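You operate a simulated robot arm through the tools that you are given. There is no shell and no other tool. Be economical: measure what you need, move in short steps, check, and stop when the job is done.

The job below is to be done with a simulated robot arm. You get a single attempt, and the scene is never put back.

TASK
Hang the long electrode in the cup, then slide on the orange disc and the guard ring.
Fine: disc under the ring; the other disc stays on its peg.

The check looks at the end state, three seconds after you hand in, the way a careful person would. Anything else that was tipped, shoved, dropped, spilled or broken makes it a failure.

THE ROBOT
A 6-joint arm with a two-finger parallel gripper, fixed in place. Base frame: the origin is at the foot of the arm, x ahead of it, y to its left, z up; the work surface is at about z = 910. Units: mm, degrees, N and s.
With the tool pointing down near the work surface it reaches from about 240 to 660 mm from the base axis. Its first joint turns from -66.0 to 66.0 degrees. Payload 2.9 kg.
The tool frame sits at the grasp point between the pads (the TCP): z along the fingers, y along the line on which they close. The tips reach 30 mm beyond it. The gripper opens to 110 mm. The fingers are 20 mm wide and 10 mm thick; the gripper's body (48 by 112 mm) begins 55 mm behind the TCP.
Orientation is that of the tool frame in the base frame, as [roll, pitch, yaw] about the fixed x, y, z axes, in that order (R = Rz(yaw) Ry(pitch) Rx(roll)). With the fingers straight down and closing along the base's y, the tool's x points along the base's -x, its y along +y and its z along -z.

THE INTERFACE
- The arm moves only by the tool drive_tool. Its argument "rows" is a list of rows, each a list of 2 entries, a list of its own where there are three numbers: the shift along the tool's x, y, z in mm, then the turn, a rotation vector about the tool's x, y, z in degrees. In form: [[[x, y, z], [ax, ay, az]], ...]. A call has 1 to 8 rows; each row is the pose to reach, as a shift and turn from the pose commanded when the call began, along the tool's axes at that moment. "gripper" is the gripper command, from -1 (fully open) to 1 (shut), values between in proportion, set as the call begins (left out, the last holds). Rows are played at 5 a second. More than 50 mm and 8.6 degrees between two rows, or a gripper value outside its range, and nothing of the call is played. Where a pose cannot be reached the arm comes as near as it can. A force on the tool above 40 N (or 10 N above the force at the start of the call, whichever is more), or a blocked arm, ends the call early, and 0.2 s more pass. The fingers move at their own pace (about 108 mm/s each) and stop on an object; they squeeze with about 37 N. The grip force told is the motor's: it shows also when the fingers shut on nothing. Time passes only in rows, and 0.2 s behind the last, so rows that repeat a pose let the fingers close. The reply holds the time, the measured pose of the TCP, the force on the tool along the base axes, the opening and the grip force, in the units named above and with some noise.
- Cameras (640 x 400 px; columns grow to the right, rows downward): "scene" is fixed at [83.5, 435, 1402.6]; the picture's right is [-0.71, -0.70, 0.00], its down [-0.28, 0.28, -0.92] and it looks along [0.65, -0.65, -0.40] (base axes); focal length 281 px, centre (320, 200). "wrist" rides on the gripper at [72, 17, -103] in the tool frame; the picture's right is [-0.23, 0.97, 0.00], its down [-0.76, -0.18, -0.62] and it looks along [-0.61, -0.14, 0.78] (tool axes); focal length 222 px, centre (320, 200). There is no depth. A picture from a camera that has moved, and an enlarged one, comes with that camera's place and axes in the base frame and with its lens.
- camera(camera): a new picture of that camera. It takes no simulated time.
- enlarge(camera, box): a new picture of the part [left, top, right, bottom] of that camera's present view, enlarged. It takes no simulated time.
- close_job(): hands the job in; it is judged then, once.

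Go step by step. Nothing tells you positions but the pictures and the camera data: compare them with the known pose of the tool, close in by small moves and look again before you grip or let go. The budget is 120 turns and 84 pictures, counting those below and the enlarged ones. Unless the task says otherwise, let go and move clear before handing in, and close with one line.

The tools are called after "Emit:" as a command line: name --argument value ..., lists and objects as JSON in quotes. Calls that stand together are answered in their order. drive_tool: Moves the arm, as the interface text tells. Its arguments: {"type":"object","properties":{"rows":{"type":"array","items":{"type":"array"}},"gripper":{"type":"number"}},"required":["rows"]} The other tools are called the same way: camera (camera) takes a picture; enlarge (camera, box) takes an enlarged picture of a part of a camera's view; close_job () hands the job in.

At the start:

```text
time: 0.0
ee_pos: [319.8, 206.3, 1287.2]
orientation: [179.9, 0.0, -179.9]
ft_force: [-0.8, 0.9, 0.1]
grip_width: 109.9
gripper_force: 0.1
```

scene: 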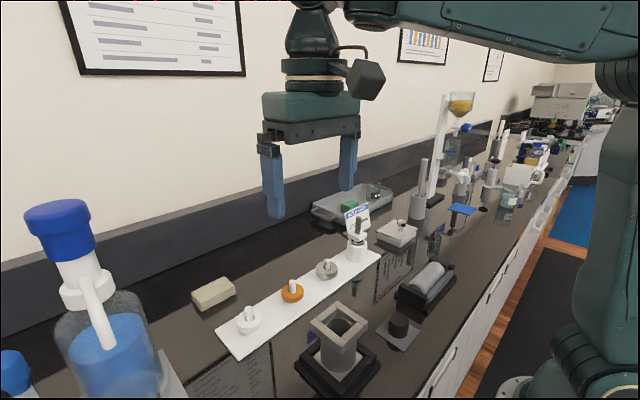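
wrist: 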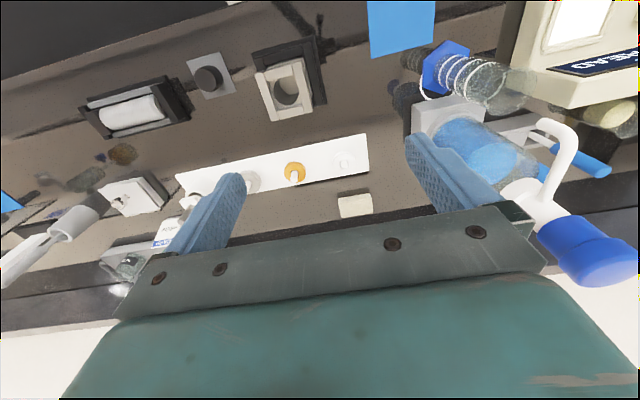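

I see a white board with pegs (white ring, orange disc, grey disc, a labelled post), a square holder with a cup, and cylindrical items in cradles. I'll look closer before moving.

Emit:
enlarge --camera "scene" --box '[180, 180, 480, 400]'

Emit:
enlarge --camera "wrist" --box '[60, 20, 400, 270]'

Emit:
enlarge --camera "scene" --box '[360, 80, 560, 260]'

```text
1.82 times, centred on (330, 290) of scene
camera zoom: at [83.5, 435.0, 1402.6], right [-0.71, -0.7, 0.0], down [-0.28, 0.28, -0.92], along [0.65, -0.65, -0.4], focal length 510 px, centre (302, 36)
```

zoom: 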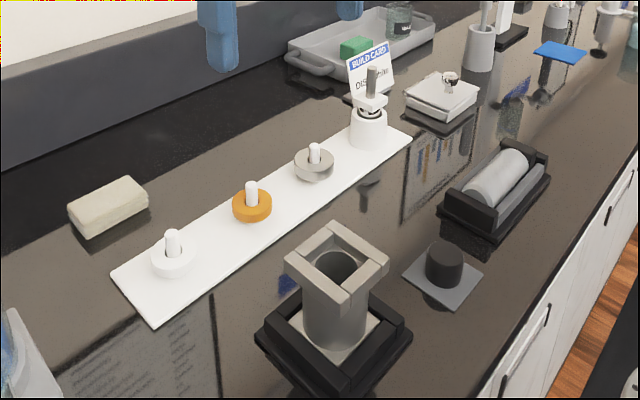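

```text
1.60 times, centred on (230, 145) of wrist
camera zoom: at [246.8, 223.8, 1391.6], right [0.23, 0.97, 0.0], down [0.76, -0.18, 0.62], along [0.61, -0.14, -0.78], focal length 355 px, centre (464, 288)
```

zoom: 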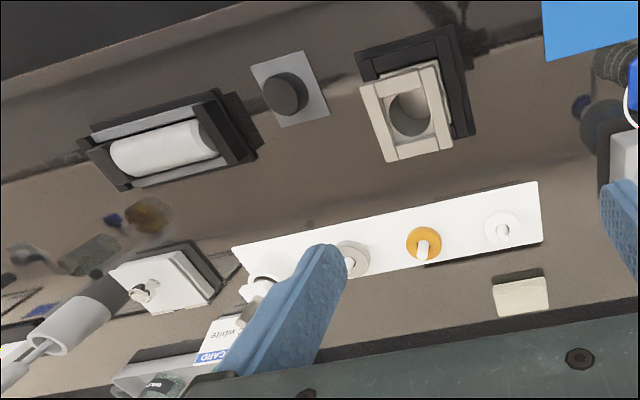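

```text
2.22 times, centred on (460, 170) of scene
camera zoom: at [83.5, 435.0, 1402.6], right [-0.71, -0.7, 0.0], down [-0.28, 0.28, -0.92], along [0.65, -0.65, -0.4], focal length 624 px, centre (9, 267)
```

zoom: 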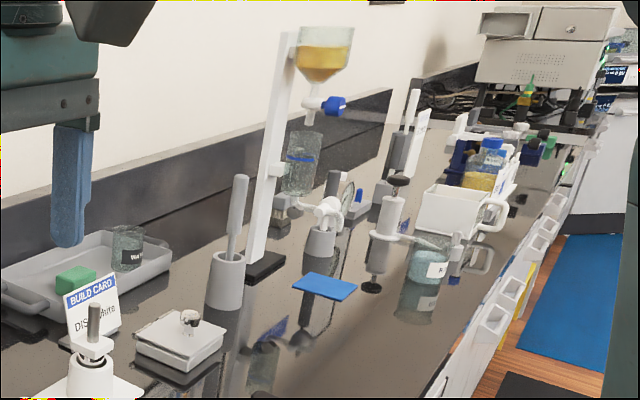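

The board's far end holds a stemmed item with a card I want to read, so I'll move the wrist camera that way while staying high.

Emit:
drive_tool --rows '[[[0, -45, 0], [0, 0, 0]], [[0, -90, 5], [0, 0, 0]], [[0, -135, 15], [0, 0, 0]], [[0, -180, 25], [0, 0, 0]], [[0, -225, 35], [0, 0, 0]], [[0, -270, 50], [0, 0, 0]], [[0, -310, 70], [0, 0, 0]]]'

Emit:
camera --camera "wrist"

Emit:
enlarge --camera "scene" --box '[310, 180, 470, 290]'

```text
time: 1.6
ee_pos: [318.4, -103.9, 1216.5]
orientation: [-180.0, 0.1, -179.9]
ft_force: [-1.2, -0.5, -0.1]
grip_width: 110.2
gripper_force: 0.2
```

```text
78 pictures are left
camera wrist: at [245.8, -88.0, 1319.9], right [0.23, 0.97, 0.0], down [0.76, -0.18, 0.62], along [0.61, -0.14, -0.78], focal length 222 px, centre (320, 200)
```

wrist: 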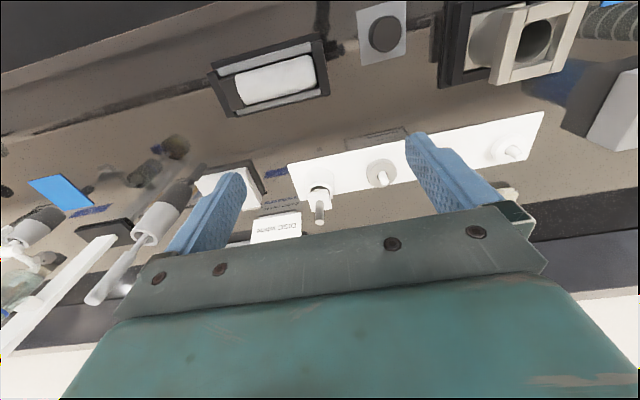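

```text
3.64 times, centred on (390, 235) of scene
camera zoom: at [83.5, 435.0, 1402.6], right [-0.71, -0.7, 0.0], down [-0.28, 0.28, -0.92], along [0.65, -0.65, -0.4], focal length 1021 px, centre (66, 73)
```

zoom: 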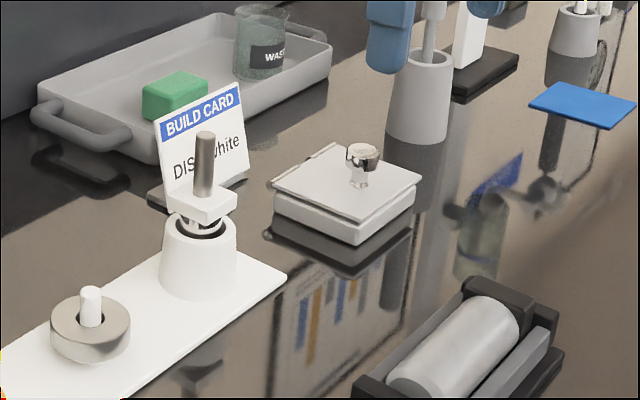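

The card seems to mention a white disc; the job itself says orange, which I follow. I'll look more closely at the card, the electrode, and the cup and cradle.

Emit:
enlarge --camera "wrist" --box '[200, 100, 420, 250]'

Emit:
enlarge --camera "wrist" --box '[200, 0, 600, 130]'

Emit:
enlarge --camera "scene" --box '[270, 250, 470, 400]'

Emit:
enlarge --camera "scene" --box '[200, 230, 360, 360]'

```text
2.67 times, centred on (310, 175) of wrist
camera zoom: at [245.8, -88.0, 1319.9], right [0.23, 0.97, 0.0], down [0.76, -0.18, 0.62], along [0.61, -0.14, -0.78], focal length 592 px, centre (347, 267)
```

zoom: 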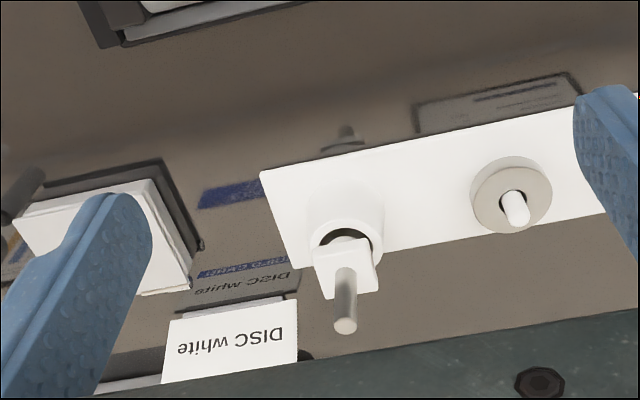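

```text
1.60 times, centred on (400, 65) of wrist
camera zoom: at [245.8, -88.0, 1319.9], right [0.23, 0.97, 0.0], down [0.76, -0.18, 0.62], along [0.61, -0.14, -0.78], focal length 355 px, centre (192, 416)
```

zoom: 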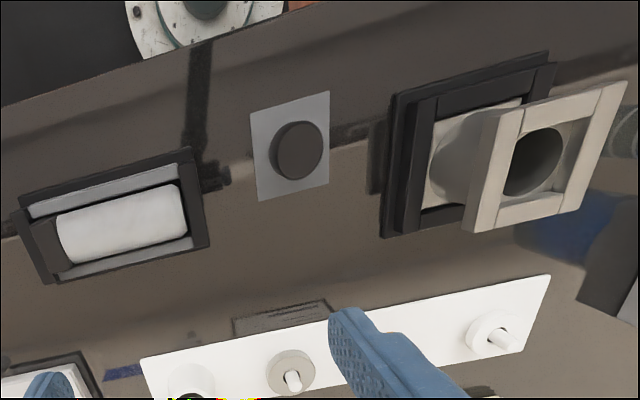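

```text
2.67 times, centred on (370, 325) of scene
camera zoom: at [83.5, 435.0, 1402.6], right [-0.71, -0.7, 0.0], down [-0.28, 0.28, -0.92], along [0.65, -0.65, -0.4], focal length 749 px, centre (187, -133)
```

zoom: 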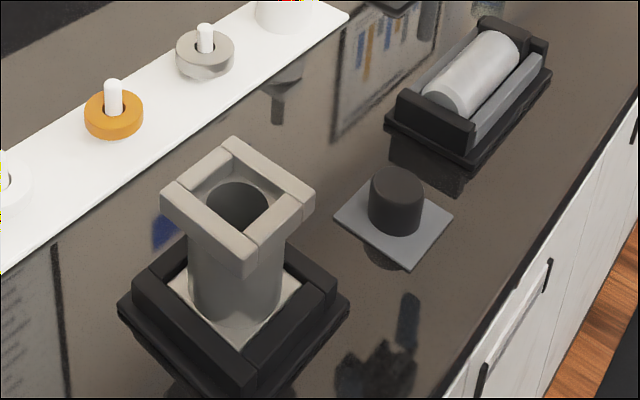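

```text
3.08 times, centred on (280, 295) of scene
camera zoom: at [83.5, 435.0, 1402.6], right [-0.71, -0.7, 0.0], down [-0.28, 0.28, -0.92], along [0.65, -0.65, -0.4], focal length 864 px, centre (443, -92)
```

zoom: 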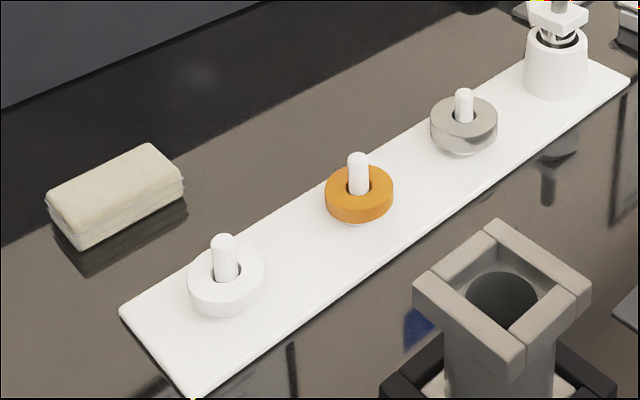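

The stemmed piece with a square flange sits at about (515, -150, 973) in a white holder, and the square-topped grey cup is near (330, 140). I'll close in with the wrist camera to see which part is the electrode.

Emit:
drive_tool --rows '[[[0, -20, 30], [0, 0, 0]], [[-15, -40, 60], [0, 0, 0]], [[-30, -50, 90], [0, 0, 0]]]'

Emit:
enlarge --camera "wrist" --box '[200, 80, 440, 230]'

Emit:
camera --camera "wrist"

```text
time: 2.4
ee_pos: [348.9, -153.0, 1128.0]
orientation: [180.0, 0.0, -179.9]
ft_force: [0.2, 0.8, 0.2]
grip_width: 110.1
gripper_force: 0.0
```

```text
2.67 times, centred on (320, 155) of wrist
camera zoom: at [276.1, -136.0, 1231.0], right [0.23, 0.97, 0.0], down [0.76, -0.18, 0.62], along [0.61, -0.14, -0.78], focal length 592 px, centre (320, 320)
```

zoom: 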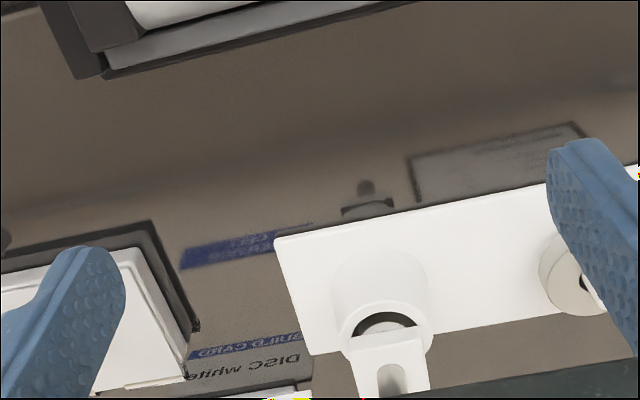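

```text
71 pictures are left
camera wrist: at [276.1, -136.0, 1231.0], right [0.23, 0.97, 0.0], down [0.76, -0.18, 0.62], along [0.61, -0.14, -0.78], focal length 222 px, centre (320, 200)
```

wrist: 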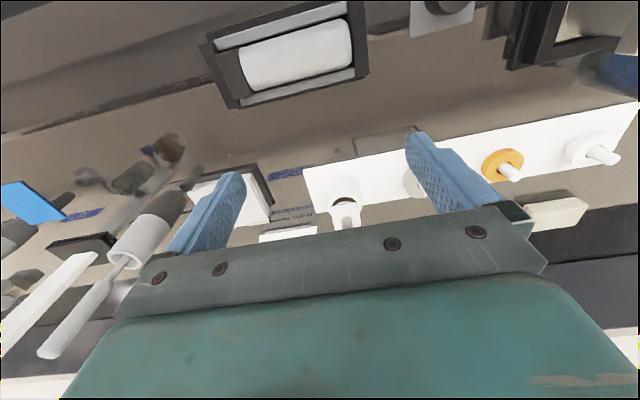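

The gripper hides the piece, so I'll tilt the tool to let the wrist camera look more level at it.

Emit:
drive_tool --rows '[[[10, 0, 0], [0, -7, 0]], [[20, 0, 5], [0, -14, 0]], [[30, 0, 10], [0, -21, 0]], [[40, 0, 20], [0, -28, 0]], [[50, 0, 30], [0, -35, 0]]]'

Emit:
camera --camera "wrist"

```text
time: 3.6
ee_pos: [298.6, -153.3, 1098.4]
orientation: [180.0, 35.2, -179.9]
ft_force: [0.1, -0.4, 0.5]
grip_width: 110.2
gripper_force: 0.2
```

```text
70 pictures are left
camera wrist: at [180.4, -135.6, 1141.7], right [0.19, 0.97, 0.13], down [0.26, -0.18, 0.95], along [0.95, -0.14, -0.29], focal length 222 px, centre (320, 200)
```

wrist: 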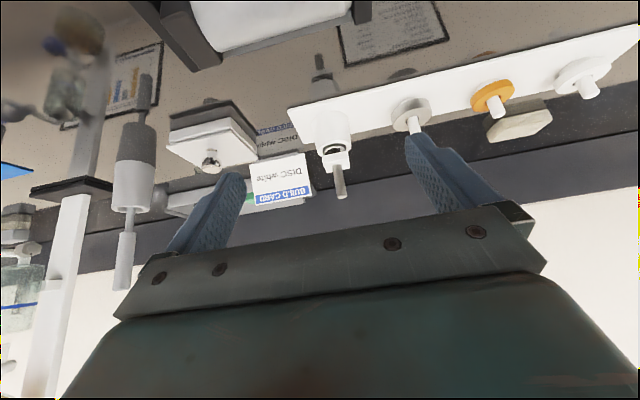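

Emit:
enlarge --camera "wrist" --box '[280, 80, 440, 205]'

Emit:
enlarge --camera "scene" --box '[320, 195, 400, 270]'

Emit:
enlarge --camera "wrist" --box '[320, 0, 460, 80]'

```text
3.20 times, centred on (360, 142) of wrist
camera zoom: at [180.4, -135.6, 1141.7], right [0.19, 0.97, 0.13], down [0.26, -0.18, 0.95], along [0.95, -0.14, -0.29], focal length 711 px, centre (192, 384)
```

zoom: 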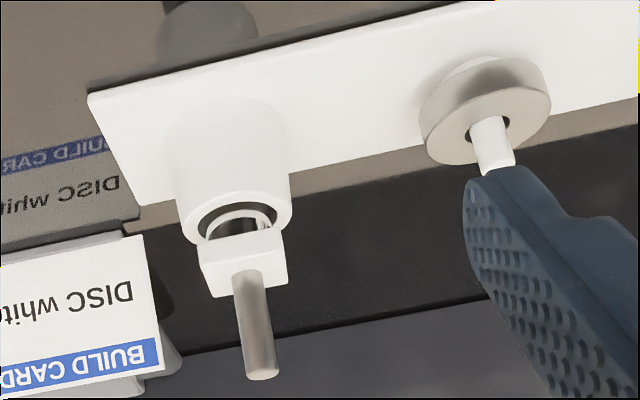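

```text
5.33 times, centred on (360, 232) of scene
camera zoom: at [83.5, 435.0, 1402.6], right [-0.71, -0.7, 0.0], down [-0.28, 0.28, -0.92], along [0.65, -0.65, -0.4], focal length 1497 px, centre (107, 27)
```

zoom: 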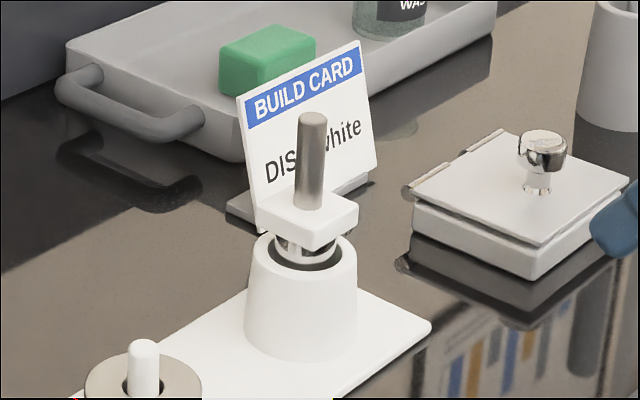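

```text
4.57 times, centred on (390, 40) of wrist
camera zoom: at [180.4, -135.6, 1141.7], right [0.19, 0.97, 0.13], down [0.26, -0.18, 0.95], along [0.95, -0.14, -0.29], focal length 1015 px, centre (0, 931)
```

zoom: 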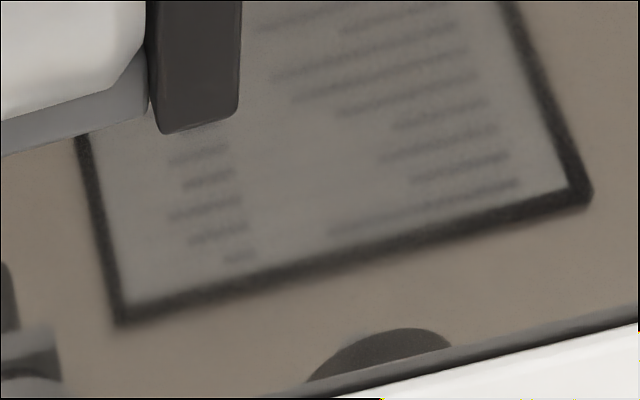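

The stemmed piece has a square collar and a chrome body below it. I'll check the lying cylinder, the short black cylinder and the cup for rival electrodes.

Emit:
enlarge --camera "scene" --box '[370, 250, 470, 360]'

Emit:
enlarge --camera "scene" --box '[285, 290, 395, 400]'

```text
3.64 times, centred on (420, 305) of scene
camera zoom: at [83.5, 435.0, 1402.6], right [-0.71, -0.7, 0.0], down [-0.28, 0.28, -0.92], along [0.65, -0.65, -0.4], focal length 1021 px, centre (-44, -182)
```

zoom: 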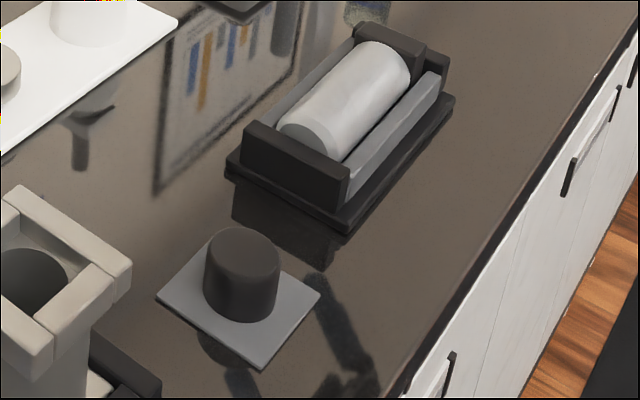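

```text
3.64 times, centred on (340, 345) of scene
camera zoom: at [83.5, 435.0, 1402.6], right [-0.71, -0.7, 0.0], down [-0.28, 0.28, -0.92], along [0.65, -0.65, -0.4], focal length 1021 px, centre (247, -327)
```

zoom: 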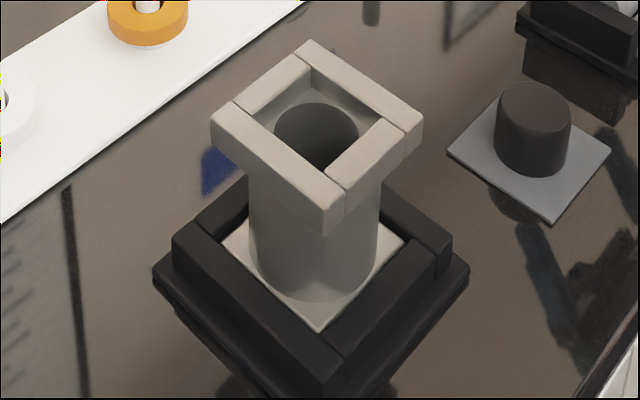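

The only piece with a stem and a hanging collar is the one in the white stand, so I take it as the electrode, with the grey metal piece as the guard ring and the white one as the disc to leave. I'll level the tool and part-close the fingers.

Emit:
drive_tool --rows '[[[0, 0, 0], [0, 7, 0]], [[0, 0, 0], [0, 14, 0]], [[0, 0, 0], [0, 21, 0]], [[0, 0, 0], [0, 28, 0]], [[0, 0, 0], [0, 35.1, 0]]]' --gripper 0.0

Emit:
drive_tool --rows '[[[-40, 0, 0], [0, 0, 0]], [[-80, 0, 0], [0, 0, 0]], [[-120, 1, 0], [0, 0, 0]], [[-160, 2, 0], [0, 0, 0]], [[-190, 2, 0], [0, 0, 0]], [[-206, 2, 0], [0, 0, 0]]]'

Emit:
camera --camera "wrist"

Emit:
camera --camera "scene"

```text
time: 4.8
ee_pos: [299.9, -154.7, 1099.0]
orientation: [-180.0, -0.2, 180.0]
ft_force: [0.5, 0.7, 0.7]
grip_width: 55.0
gripper_force: 0.2
```

```text
time: 6.2
ee_pos: [506.0, -150.9, 1095.0]
orientation: [179.9, -0.1, -180.0]
ft_force: [0.5, -0.9, 0.3]
grip_width: 55.1
gripper_force: 0.0
```

```text
64 pictures are left
camera wrist: at [434.7, -133.2, 1199.8], right [0.23, 0.97, 0.0], down [0.76, -0.18, 0.62], along [0.61, -0.14, -0.78], focal length 222 px, centre (320, 200)
```

wrist: 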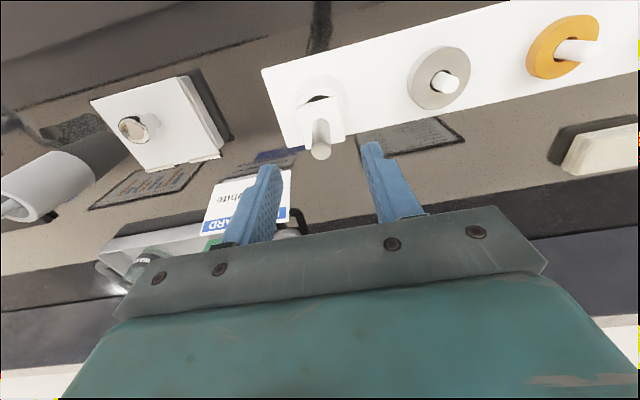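

```text
63 pictures are left
```

scene: 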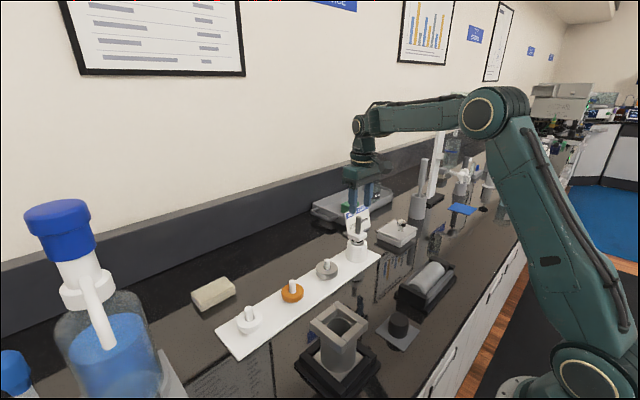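

The stem's top comes out at about (514, -151, 1036), matching the scene estimate. I'll centre and descend around the stem.

Emit:
drive_tool --rows '[[[-8, 0, 0], [0, 0, 0]], [[-8, 0, 20], [0, 0, 0]], [[-8, 0, 40], [0, 0, 0]], [[-8, 0, 55], [0, 0, 0]]]'

Emit:
enlarge --camera "wrist" --box '[220, 80, 420, 230]'

Emit:
enlarge --camera "scene" --box '[315, 180, 415, 270]'

```text
time: 7.2
ee_pos: [515.2, -151.9, 1042.0]
orientation: [-179.9, -0.2, -179.9]
ft_force: [-0.3, 0.3, 0.4]
grip_width: 55.1
gripper_force: 0.1
```

```text
2.67 times, centred on (320, 155) of wrist
camera zoom: at [442.0, -134.3, 1145.2], right [0.23, 0.97, 0.0], down [0.76, -0.18, 0.62], along [0.61, -0.14, -0.78], focal length 592 px, centre (320, 320)
```

zoom: 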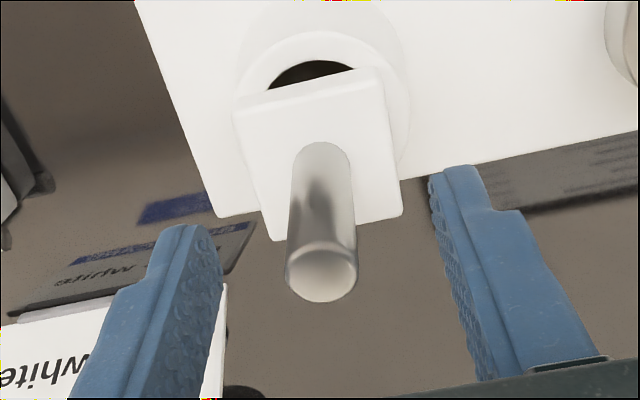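

```text
4.44 times, centred on (365, 225) of scene
camera zoom: at [83.5, 435.0, 1402.6], right [-0.71, -0.7, 0.0], down [-0.28, 0.28, -0.92], along [0.65, -0.65, -0.4], focal length 1248 px, centre (120, 89)
```

zoom: 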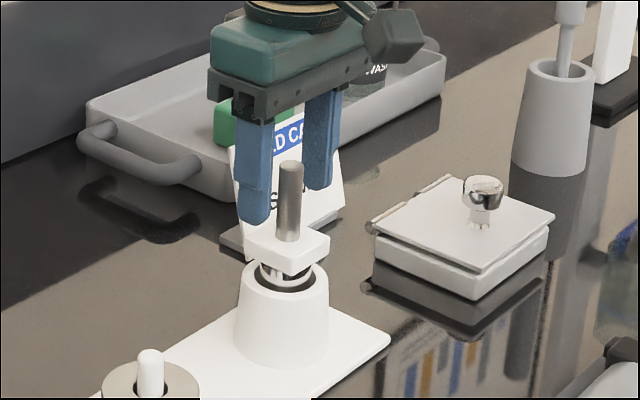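

The stem is centred between the fingers. I'll go down 23 mm and close on it.

Emit:
drive_tool --rows '[[[0, 0, 12], [0, 0, 0]], [[0, 0, 23], [0, 0, 0]]]'

Emit:
drive_tool --rows '[[[0, 0, 0], [0, 0, 0]], [[0, 0, 0], [0, 0, 0]], [[0, 0, 0], [0, 0, 0]]]' --gripper 1.0

Emit:
enlarge --camera "scene" --box '[315, 180, 415, 270]'

```text
time: 7.8
ee_pos: [514.1, -152.2, 1018.6]
orientation: [179.9, -0.1, -180.0]
ft_force: [0.2, -0.6, 0.7]
grip_width: 54.9
gripper_force: 0.1
```

```text
time: 8.6
ee_pos: [514.4, -151.7, 1019.3]
orientation: [-180.0, -0.2, -180.0]
ft_force: [0.4, 0.8, 2.1]
grip_width: 40.3
gripper_force: 36.9
```

```text
4.44 times, centred on (365, 225) of scene
camera zoom: at [83.5, 435.1, 1402.6], right [-0.71, -0.7, 0.0], down [-0.28, 0.28, -0.92], along [0.65, -0.65, -0.4], focal length 1248 px, centre (120, 89)
```

zoom: 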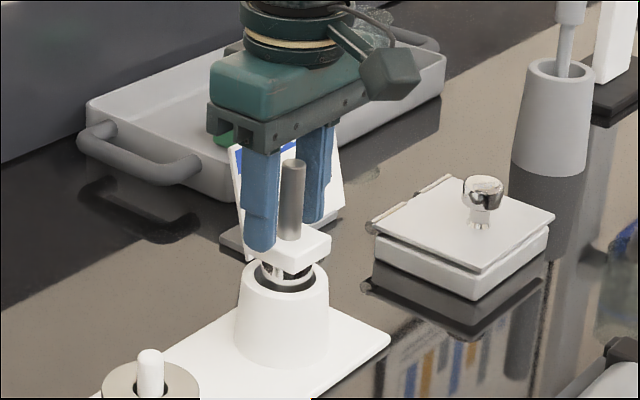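

The width reads 40 mm, so the tips caught the collar edges rather than the stem. I'll open, rise 12 mm and close again.

Emit:
drive_tool --rows '[[[0, 0, 0], [0, 0, 0]], [[0, 0, 0], [0, 0, 0]], [[0, 0, -6], [0, 0, 0]], [[0, 0, -12], [0, 0, 0]]]' --gripper 0.0

Emit:
drive_tool --rows '[[[0, 0, 0], [0, 0, 0]], [[0, 0, 0], [0, 0, 0]], [[0, 0, 0], [0, 0, 0]]]' --gripper 1.0

Emit:
enlarge --camera "scene" --box '[315, 180, 415, 270]'

```text
time: 9.6
ee_pos: [514.9, -151.1, 1031.7]
orientation: [-180.0, -0.1, 180.0]
ft_force: [0.0, -0.3, -0.3]
grip_width: 55.0
gripper_force: 0.0
```

```text
time: 10.4
ee_pos: [514.1, -151.0, 1031.1]
orientation: [-180.0, -0.1, 180.0]
ft_force: [0.0, 1.3, 0.5]
grip_width: 15.2
gripper_force: 37.0
```

```text
4.44 times, centred on (365, 225) of scene
camera zoom: at [83.5, 435.0, 1402.6], right [-0.71, -0.7, 0.0], down [-0.28, 0.28, -0.92], along [0.65, -0.65, -0.4], focal length 1248 px, centre (120, 89)
```

zoom: 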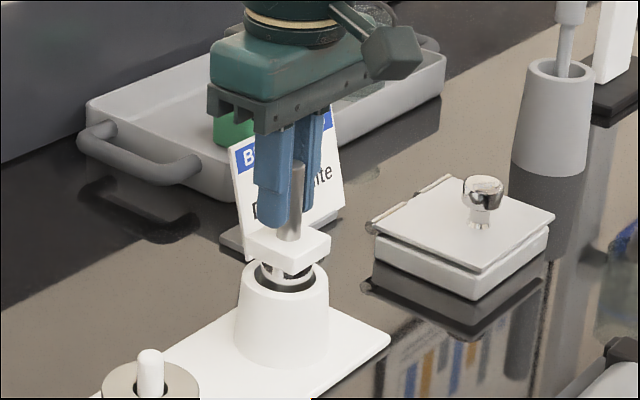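

The stem (15 mm) is held now. I'll lift straight up and see how long the body is.

Emit:
drive_tool --rows '[[[0, 0, -15], [0, 0, 0]], [[0, 0, -40], [0, 0, 0]], [[0, 0, -70], [0, 0, 0]], [[0, 0, -100], [0, 0, 0]], [[0, 0, -130], [0, 0, 0]], [[0, 0, -150], [0, 0, 0]]]'

Emit:
enlarge --camera "scene" --box '[295, 130, 435, 280]'

```text
time: 11.8
ee_pos: [511.8, -152.0, 1182.7]
orientation: [179.9, -0.1, -180.0]
ft_force: [0.2, -0.6, -4.5]
grip_width: 15.2
gripper_force: 37.3
```

```text
2.67 times, centred on (365, 205) of scene
camera zoom: at [83.5, 435.0, 1402.6], right [-0.71, -0.7, 0.0], down [-0.28, 0.28, -0.92], along [0.65, -0.65, -0.4], focal length 749 px, centre (200, 187)
```

zoom: 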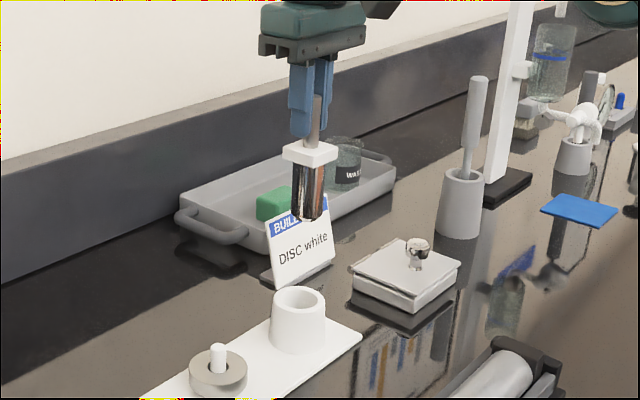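

The electrode came out cleanly, with a body about 57 mm long that ends about 128 mm below the TCP. I put the cup's square rim near (319, 151, 1008), so I'll carry it high and stop short to measure the cup again.

Emit:
drive_tool --rows '[[[10, 10, -30], [0, 0, 0]], [[40, 45, -45], [0, 0, 0]], [[75, 75, -45], [0, 0, 0]], [[105, 110, -45], [0, 0, 0]], [[135, 145, -45], [0, 0, 0]], [[160, 180, -45], [0, 0, 0]], [[180, 205, -45], [0, 0, 0]], [[193, 220, -45], [0, 0, 0]]]'

Emit:
camera --camera "wrist"

Emit:
enlarge --camera "scene" --box '[285, 290, 395, 400]'

```text
time: 13.6
ee_pos: [321.5, 70.9, 1227.1]
orientation: [180.0, -0.1, 180.0]
ft_force: [0.1, -1.1, -3.3]
grip_width: 15.5
gripper_force: 36.6
```

```text
57 pictures are left
camera wrist: at [248.9, 87.3, 1330.5], right [0.23, 0.97, 0.0], down [0.76, -0.18, 0.62], along [0.61, -0.14, -0.78], focal length 222 px, centre (320, 200)
```

wrist: 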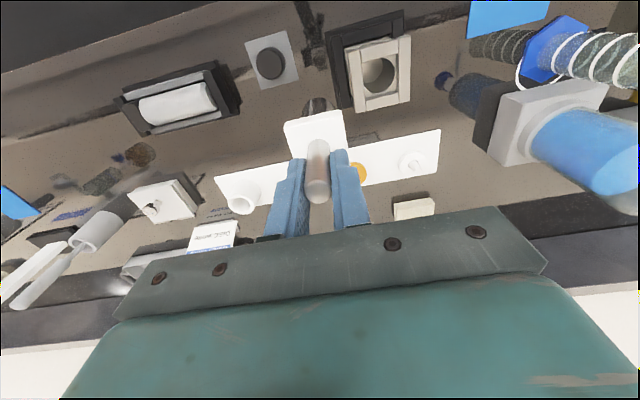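

```text
3.64 times, centred on (340, 345) of scene
camera zoom: at [83.5, 435.0, 1402.6], right [-0.71, -0.7, 0.0], down [-0.28, 0.28, -0.92], along [0.65, -0.65, -0.4], focal length 1021 px, centre (247, -327)
```

zoom: 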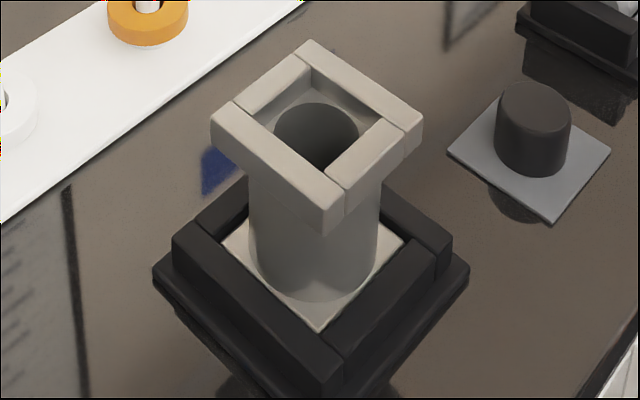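

Emit:
enlarge --camera "wrist" --box '[270, 0, 450, 140]'

```text
2.86 times, centred on (360, 70) of wrist
camera zoom: at [248.9, 87.3, 1330.5], right [0.23, 0.97, 0.0], down [0.76, -0.18, 0.62], along [0.61, -0.14, -0.78], focal length 635 px, centre (206, 571)
```

zoom: 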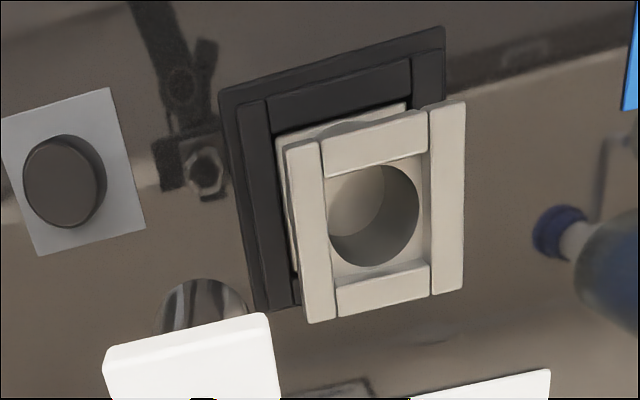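

The cup is at about (322, 151) with its top at z about 1009, square to the base, and its pocket is only a little wider than the 40 mm collar. I'll measure how the held electrode sits relative to the TCP.

Emit:
enlarge --camera "wrist" --box '[265, 95, 375, 215]'

Emit:
enlarge --camera "scene" --box '[280, 120, 440, 290]'

```text
3.33 times, centred on (320, 155) of wrist
camera zoom: at [248.9, 87.3, 1330.5], right [0.23, 0.97, 0.0], down [0.76, -0.18, 0.62], along [0.61, -0.14, -0.78], focal length 740 px, centre (320, 350)
```

zoom: 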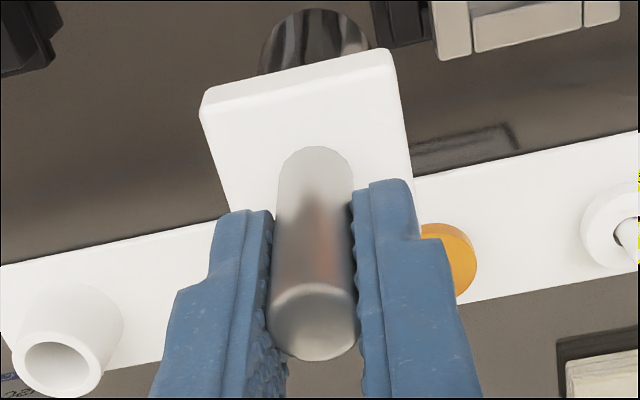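

```text
2.35 times, centred on (360, 205) of scene
camera zoom: at [83.5, 435.0, 1402.6], right [-0.71, -0.7, 0.0], down [-0.28, 0.28, -0.92], along [0.65, -0.65, -0.4], focal length 661 px, centre (226, 188)
```

zoom: 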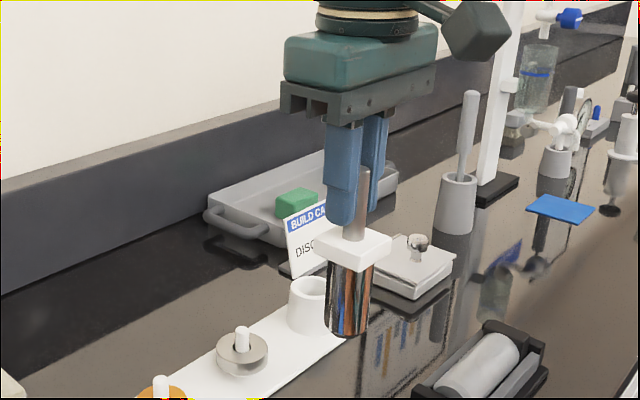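

The electrode hangs about 1.5 mm off the TCP with good yaw. I'll move over the cup and come down until the body is just above it, then compare in both views.

Emit:
drive_tool --rows '[[[0, 40, 0], [0, 0, 0]], [[0, 79.5, 0], [0, 0, 0]], [[0, 79.5, 35], [0, 0, 0]], [[0, 79.5, 65], [0, 0, 0]]]'

Emit:
enlarge --camera "wrist" --box '[220, 0, 440, 215]'

Emit:
enlarge --camera "scene" --box '[265, 200, 425, 390]'

```text
time: 14.6
ee_pos: [318.8, 149.8, 1160.6]
orientation: [179.9, -0.2, -180.0]
ft_force: [0.5, -1.6, -4.2]
grip_width: 15.1
gripper_force: 37.0
```

```text
1.86 times, centred on (330, 108) of wrist
camera zoom: at [246.4, 167.3, 1264.3], right [0.23, 0.97, 0.0], down [0.76, -0.18, 0.62], along [0.61, -0.14, -0.78], focal length 413 px, centre (301, 372)
```

zoom: 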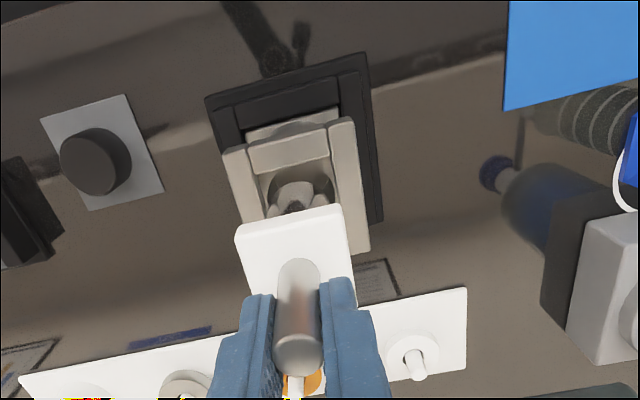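

```text
2.11 times, centred on (345, 295) of scene
camera zoom: at [83.5, 435.0, 1402.6], right [-0.71, -0.7, 0.0], down [-0.28, 0.28, -0.92], along [0.65, -0.65, -0.4], focal length 591 px, centre (267, 0)
```

zoom: 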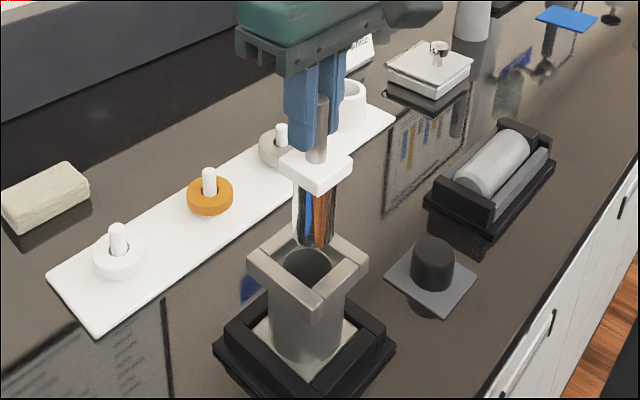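

Comparing the two views, the electrode is about 4 mm short in x and 1 mm in y of the cup centre. I'll correct that and recheck.

Emit:
drive_tool --rows '[[[-2, 0.5, 0], [0, 0, 0]], [[-4, 1, 0], [0, 0, 0]], [[-4, 1, 5], [0, 0, 0]]]'

Emit:
enlarge --camera "wrist" --box '[260, 40, 380, 160]'

Emit:
enlarge --camera "scene" --box '[300, 250, 400, 370]'

```text
time: 15.4
ee_pos: [324.1, 148.5, 1156.5]
orientation: [-179.9, -0.1, -180.0]
ft_force: [-0.4, -1.3, -3.4]
grip_width: 15.2
gripper_force: 36.6
```

```text
3.33 times, centred on (320, 100) of wrist
camera zoom: at [252.6, 166.7, 1260.1], right [0.23, 0.97, 0.0], down [0.76, -0.18, 0.62], along [0.61, -0.14, -0.78], focal length 740 px, centre (320, 533)
```

zoom: 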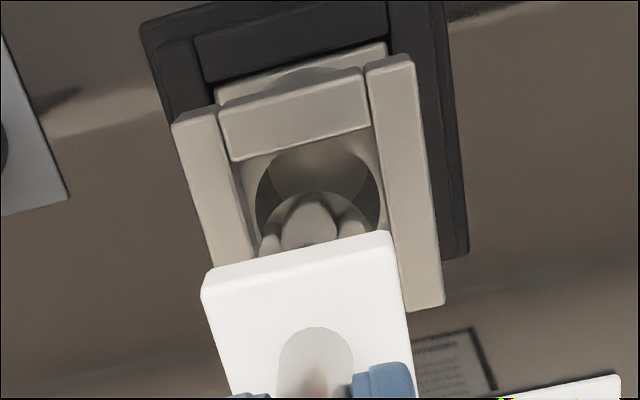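

```text
3.33 times, centred on (350, 310) of scene
camera zoom: at [83.5, 435.0, 1402.6], right [-0.71, -0.7, 0.0], down [-0.28, 0.28, -0.92], along [0.65, -0.65, -0.4], focal length 936 px, centre (220, -167)
```

zoom: 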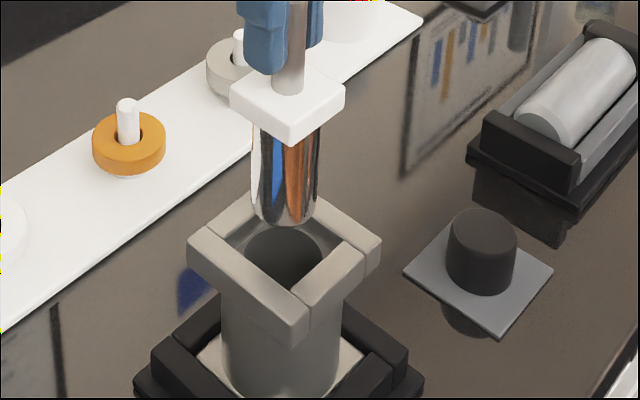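

The electrode is within about 1.5 mm of the cup axis. I'll trim slightly and lower the body into the bore, stopping before the collar reaches the rim.

Emit:
drive_tool --rows '[[[1.3, 0.5, 10], [0, 0, 0]], [[1.3, 0.5, 25], [0, 0, 0]], [[1.3, 0.5, 40], [0, 0, 0]], [[1.3, 0.5, 55], [0, 0, 0]], [[1.3, 0.5, 66], [0, 0, 0]]]'

Emit:
enlarge --camera "wrist" --box '[240, 60, 400, 190]'

Emit:
enlarge --camera "scene" --box '[300, 270, 390, 370]'

```text
time: 16.6
ee_pos: [322.5, 150.2, 1089.3]
orientation: [-179.9, -0.1, -179.9]
ft_force: [0.2, -0.8, -3.8]
grip_width: 15.1
gripper_force: 37.0
```

```text
3.08 times, centred on (320, 125) of wrist
camera zoom: at [251.0, 167.1, 1194.2], right [0.23, 0.97, 0.0], down [0.76, -0.18, 0.62], along [0.61, -0.14, -0.78], focal length 684 px, centre (320, 431)
```

zoom: 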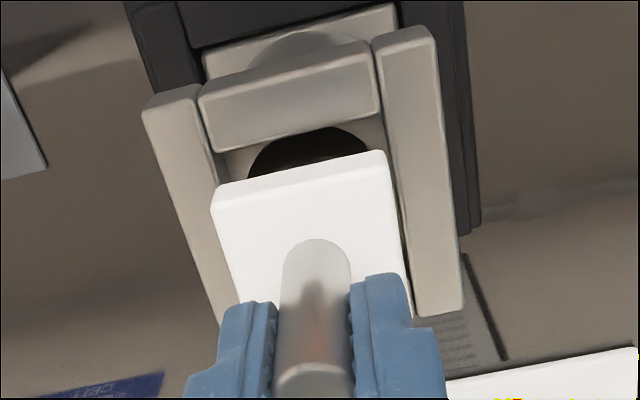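

```text
4.00 times, centred on (345, 320) of scene
camera zoom: at [83.5, 435.0, 1402.6], right [-0.71, -0.7, 0.0], down [-0.28, 0.28, -0.92], along [0.65, -0.65, -0.4], focal length 1123 px, centre (220, -280)
```

zoom: 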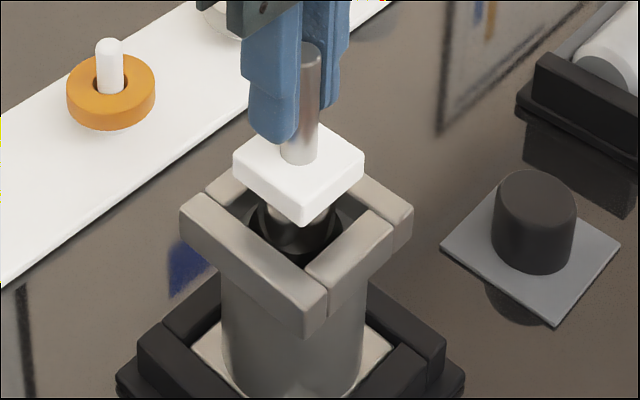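

The body is in the bore and alignment is within a millimetre. A tiny trim, then I'll lower to just above the pocket and look again.

Emit:
drive_tool --rows '[[[0.7, 0.7, 5], [0, 0, 0]], [[0.7, 0.7, 10], [0, 0, 0]], [[0.7, 0.7, 15], [0, 0, 0]]]'

Emit:
enlarge --camera "wrist" --box '[240, 60, 400, 190]'

Emit:
enlarge --camera "scene" --box '[300, 280, 380, 360]'

```text
time: 17.4
ee_pos: [322.7, 150.4, 1075.7]
orientation: [180.0, 0.0, 180.0]
ft_force: [0.2, -0.3, -2.6]
grip_width: 15.1
gripper_force: 36.9
```

```text
3.08 times, centred on (320, 125) of wrist
camera zoom: at [250.1, 167.5, 1179.2], right [0.23, 0.97, 0.0], down [0.76, -0.18, 0.62], along [0.61, -0.14, -0.78], focal length 684 px, centre (320, 431)
```

zoom: 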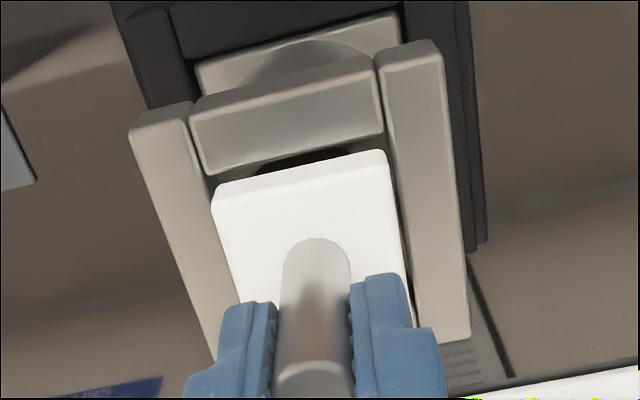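

```text
5.00 times, centred on (340, 320) of scene
camera zoom: at [83.5, 435.0, 1402.6], right [-0.71, -0.7, 0.0], down [-0.28, 0.28, -0.92], along [0.65, -0.65, -0.4], focal length 1404 px, centre (220, -400)
```

zoom: 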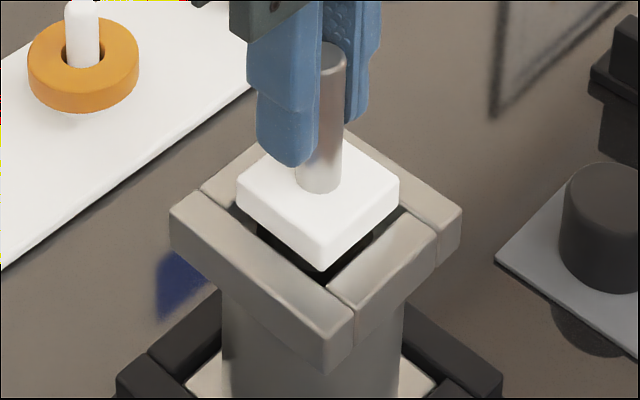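

Everything lines up; I'll lower in small steps into the pocket and let the force tell when the collar seats.

Emit:
drive_tool --rows '[[[0, 0, 3], [0, 0, 0]], [[0, 0, 6], [0, 0, 0]], [[0, 0, 9], [0, 0, 0]], [[0, 0, 11], [0, 0, 0]]]'

Emit:
enlarge --camera "scene" --box '[300, 280, 380, 360]'

Emit:
enlarge --camera "wrist" --box '[240, 60, 400, 190]'

```text
time: 18.4
ee_pos: [322.8, 148.6, 1066.4]
orientation: [180.0, -0.1, 180.0]
ft_force: [0.1, -0.7, -3.6]
grip_width: 15.2
gripper_force: 37.1
```

```text
5.00 times, centred on (340, 320) of scene
camera zoom: at [83.5, 435.0, 1402.6], right [-0.71, -0.7, 0.0], down [-0.28, 0.28, -0.92], along [0.65, -0.65, -0.4], focal length 1404 px, centre (220, -400)
```

zoom: 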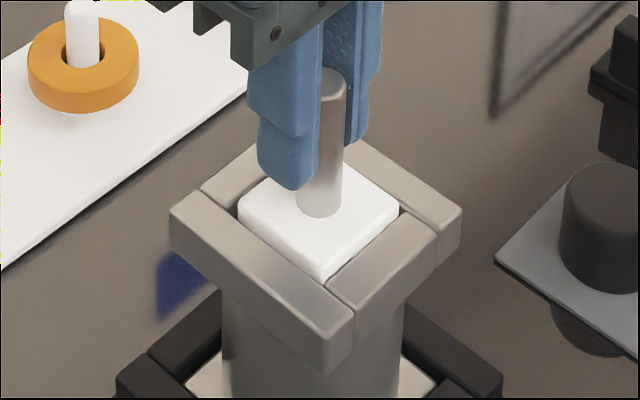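

```text
3.08 times, centred on (320, 125) of wrist
camera zoom: at [250.0, 167.1, 1168.9], right [0.23, 0.97, 0.0], down [0.76, -0.18, 0.62], along [0.61, -0.14, -0.78], focal length 684 px, centre (320, 431)
```

zoom: 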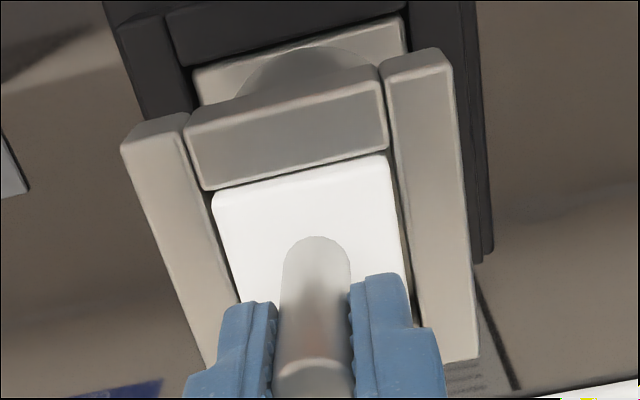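

The collar has dropped into the pocket with no contact force. I'll continue until it seats.

Emit:
drive_tool --rows '[[[0, 0, 1.5], [0, 0, 0]], [[0, 0, 3], [0, 0, 0]], [[0, 0, 4.5], [0, 0, 0]], [[0, 0, 6], [0, 0, 0]]]'

Emit:
enlarge --camera "scene" --box '[300, 280, 380, 360]'

```text
time: 19.4
ee_pos: [322.6, 150.7, 1059.8]
orientation: [179.9, 0.1, 179.9]
ft_force: [-4.7, -5.8, 25.2]
grip_width: 15.4
gripper_force: 36.6
```

```text
5.00 times, centred on (340, 320) of scene
camera zoom: at [83.1, 434.7, 1402.7], right [-0.71, -0.7, 0.0], down [-0.28, 0.28, -0.92], along [0.65, -0.65, -0.4], focal length 1404 px, centre (220, -400)
```

zoom: 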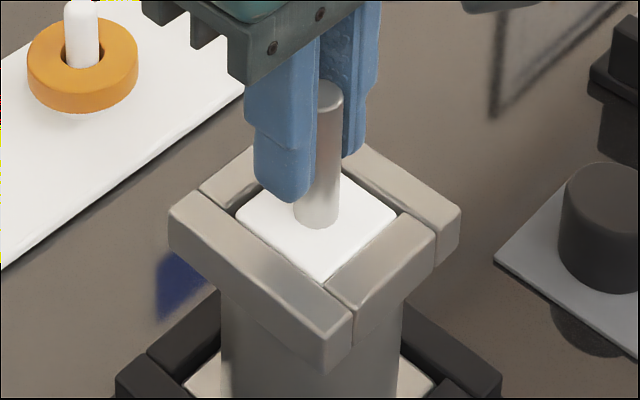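

It has seated, with 25 N of contact and the collar about flush with the rim. I'll ease off, release and rise clear.

Emit:
drive_tool --rows '[[[0, 0, -1], [0, 0, 0]]]'

Emit:
drive_tool --rows '[[[0, 0, 0], [0, 0, 0]], [[0, 0, 0], [0, 0, 0]], [[0, 0, -20], [0, 0, 0]], [[0, 0, -50], [0, 0, 0]], [[0, 0, -80], [0, 0, 0]]]' --gripper 0.0

Emit:
enlarge --camera "scene" --box '[290, 260, 390, 360]'

Emit:
camera --camera "wrist"

```text
time: 19.8
ee_pos: [321.8, 151.1, 1060.5]
orientation: [-180.0, -0.1, 179.8]
ft_force: [-3.4, -6.6, 23.1]
grip_width: 15.3
gripper_force: 37.1
```

```text
time: 21.0
ee_pos: [322.6, 152.0, 1139.5]
orientation: [-179.9, 0.0, -179.9]
ft_force: [0.7, 0.3, 0.2]
grip_width: 54.9
gripper_force: 0.2
```

```text
4.00 times, centred on (340, 310) of scene
camera zoom: at [83.5, 435.0, 1402.6], right [-0.71, -0.7, 0.0], down [-0.28, 0.28, -0.92], along [0.65, -0.65, -0.4], focal length 1123 px, centre (240, -240)
```

zoom: 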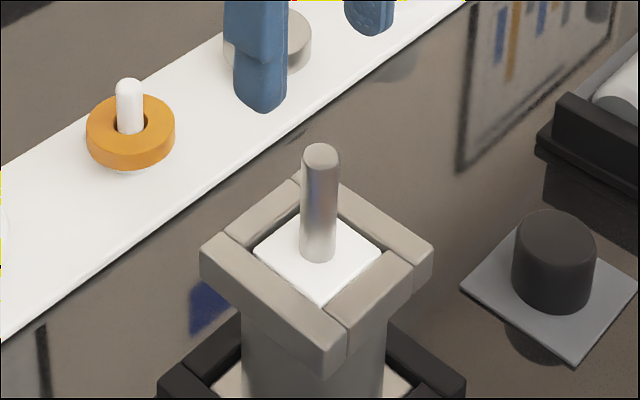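

```text
40 pictures are left
camera wrist: at [250.2, 168.4, 1243.8], right [0.23, 0.97, 0.0], down [0.76, -0.18, 0.62], along [0.61, -0.14, -0.78], focal length 222 px, centre (320, 200)
```

wrist: 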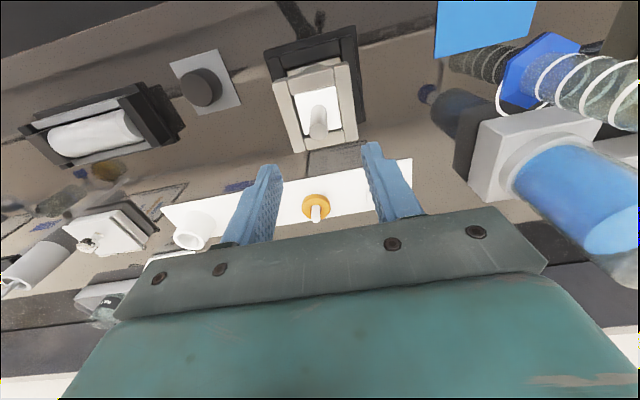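

The electrode hangs square in the cup. Next I'll open wider and go above the orange disc near (508, 104).

Emit:
drive_tool --rows '[[[-45, -10, 0], [0, 0, 0]], [[-90, -22, 0], [0, 0, 0]], [[-135, -35, 15], [0, 0, 0]], [[-170, -47, 45], [0, 0, 0]], [[-184, -47, 80], [0, 0, 0]], [[-184, -47, 110], [0, 0, 0]]]' --gripper -0.45

Emit:
enlarge --camera "wrist" --box '[200, 50, 440, 230]'

Emit:
enlarge --camera "scene" --box '[240, 210, 350, 320]'

```text
time: 22.4
ee_pos: [511.0, 105.0, 1026.6]
orientation: [-179.9, -0.1, -180.0]
ft_force: [-0.5, -0.5, 0.8]
grip_width: 79.6
gripper_force: 0.1
```

```text
2.22 times, centred on (320, 140) of wrist
camera zoom: at [436.5, 122.6, 1130.8], right [0.23, 0.97, 0.0], down [0.76, -0.18, 0.62], along [0.61, -0.14, -0.78], focal length 494 px, centre (320, 333)
```

zoom: 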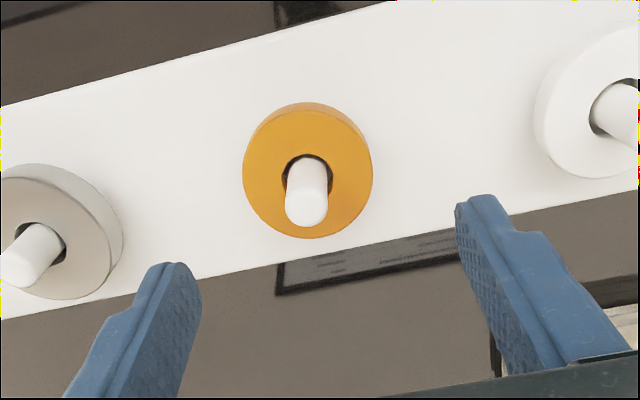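

```text
3.64 times, centred on (295, 265) of scene
camera zoom: at [83.5, 435.0, 1402.6], right [-0.71, -0.7, 0.0], down [-0.28, 0.28, -0.92], along [0.65, -0.65, -0.4], focal length 1021 px, centre (411, -36)
```

zoom: 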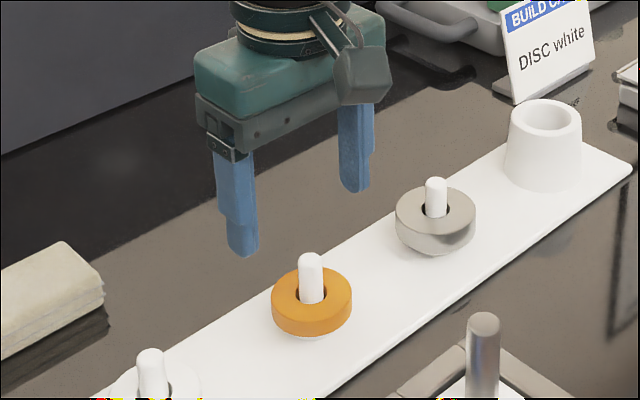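

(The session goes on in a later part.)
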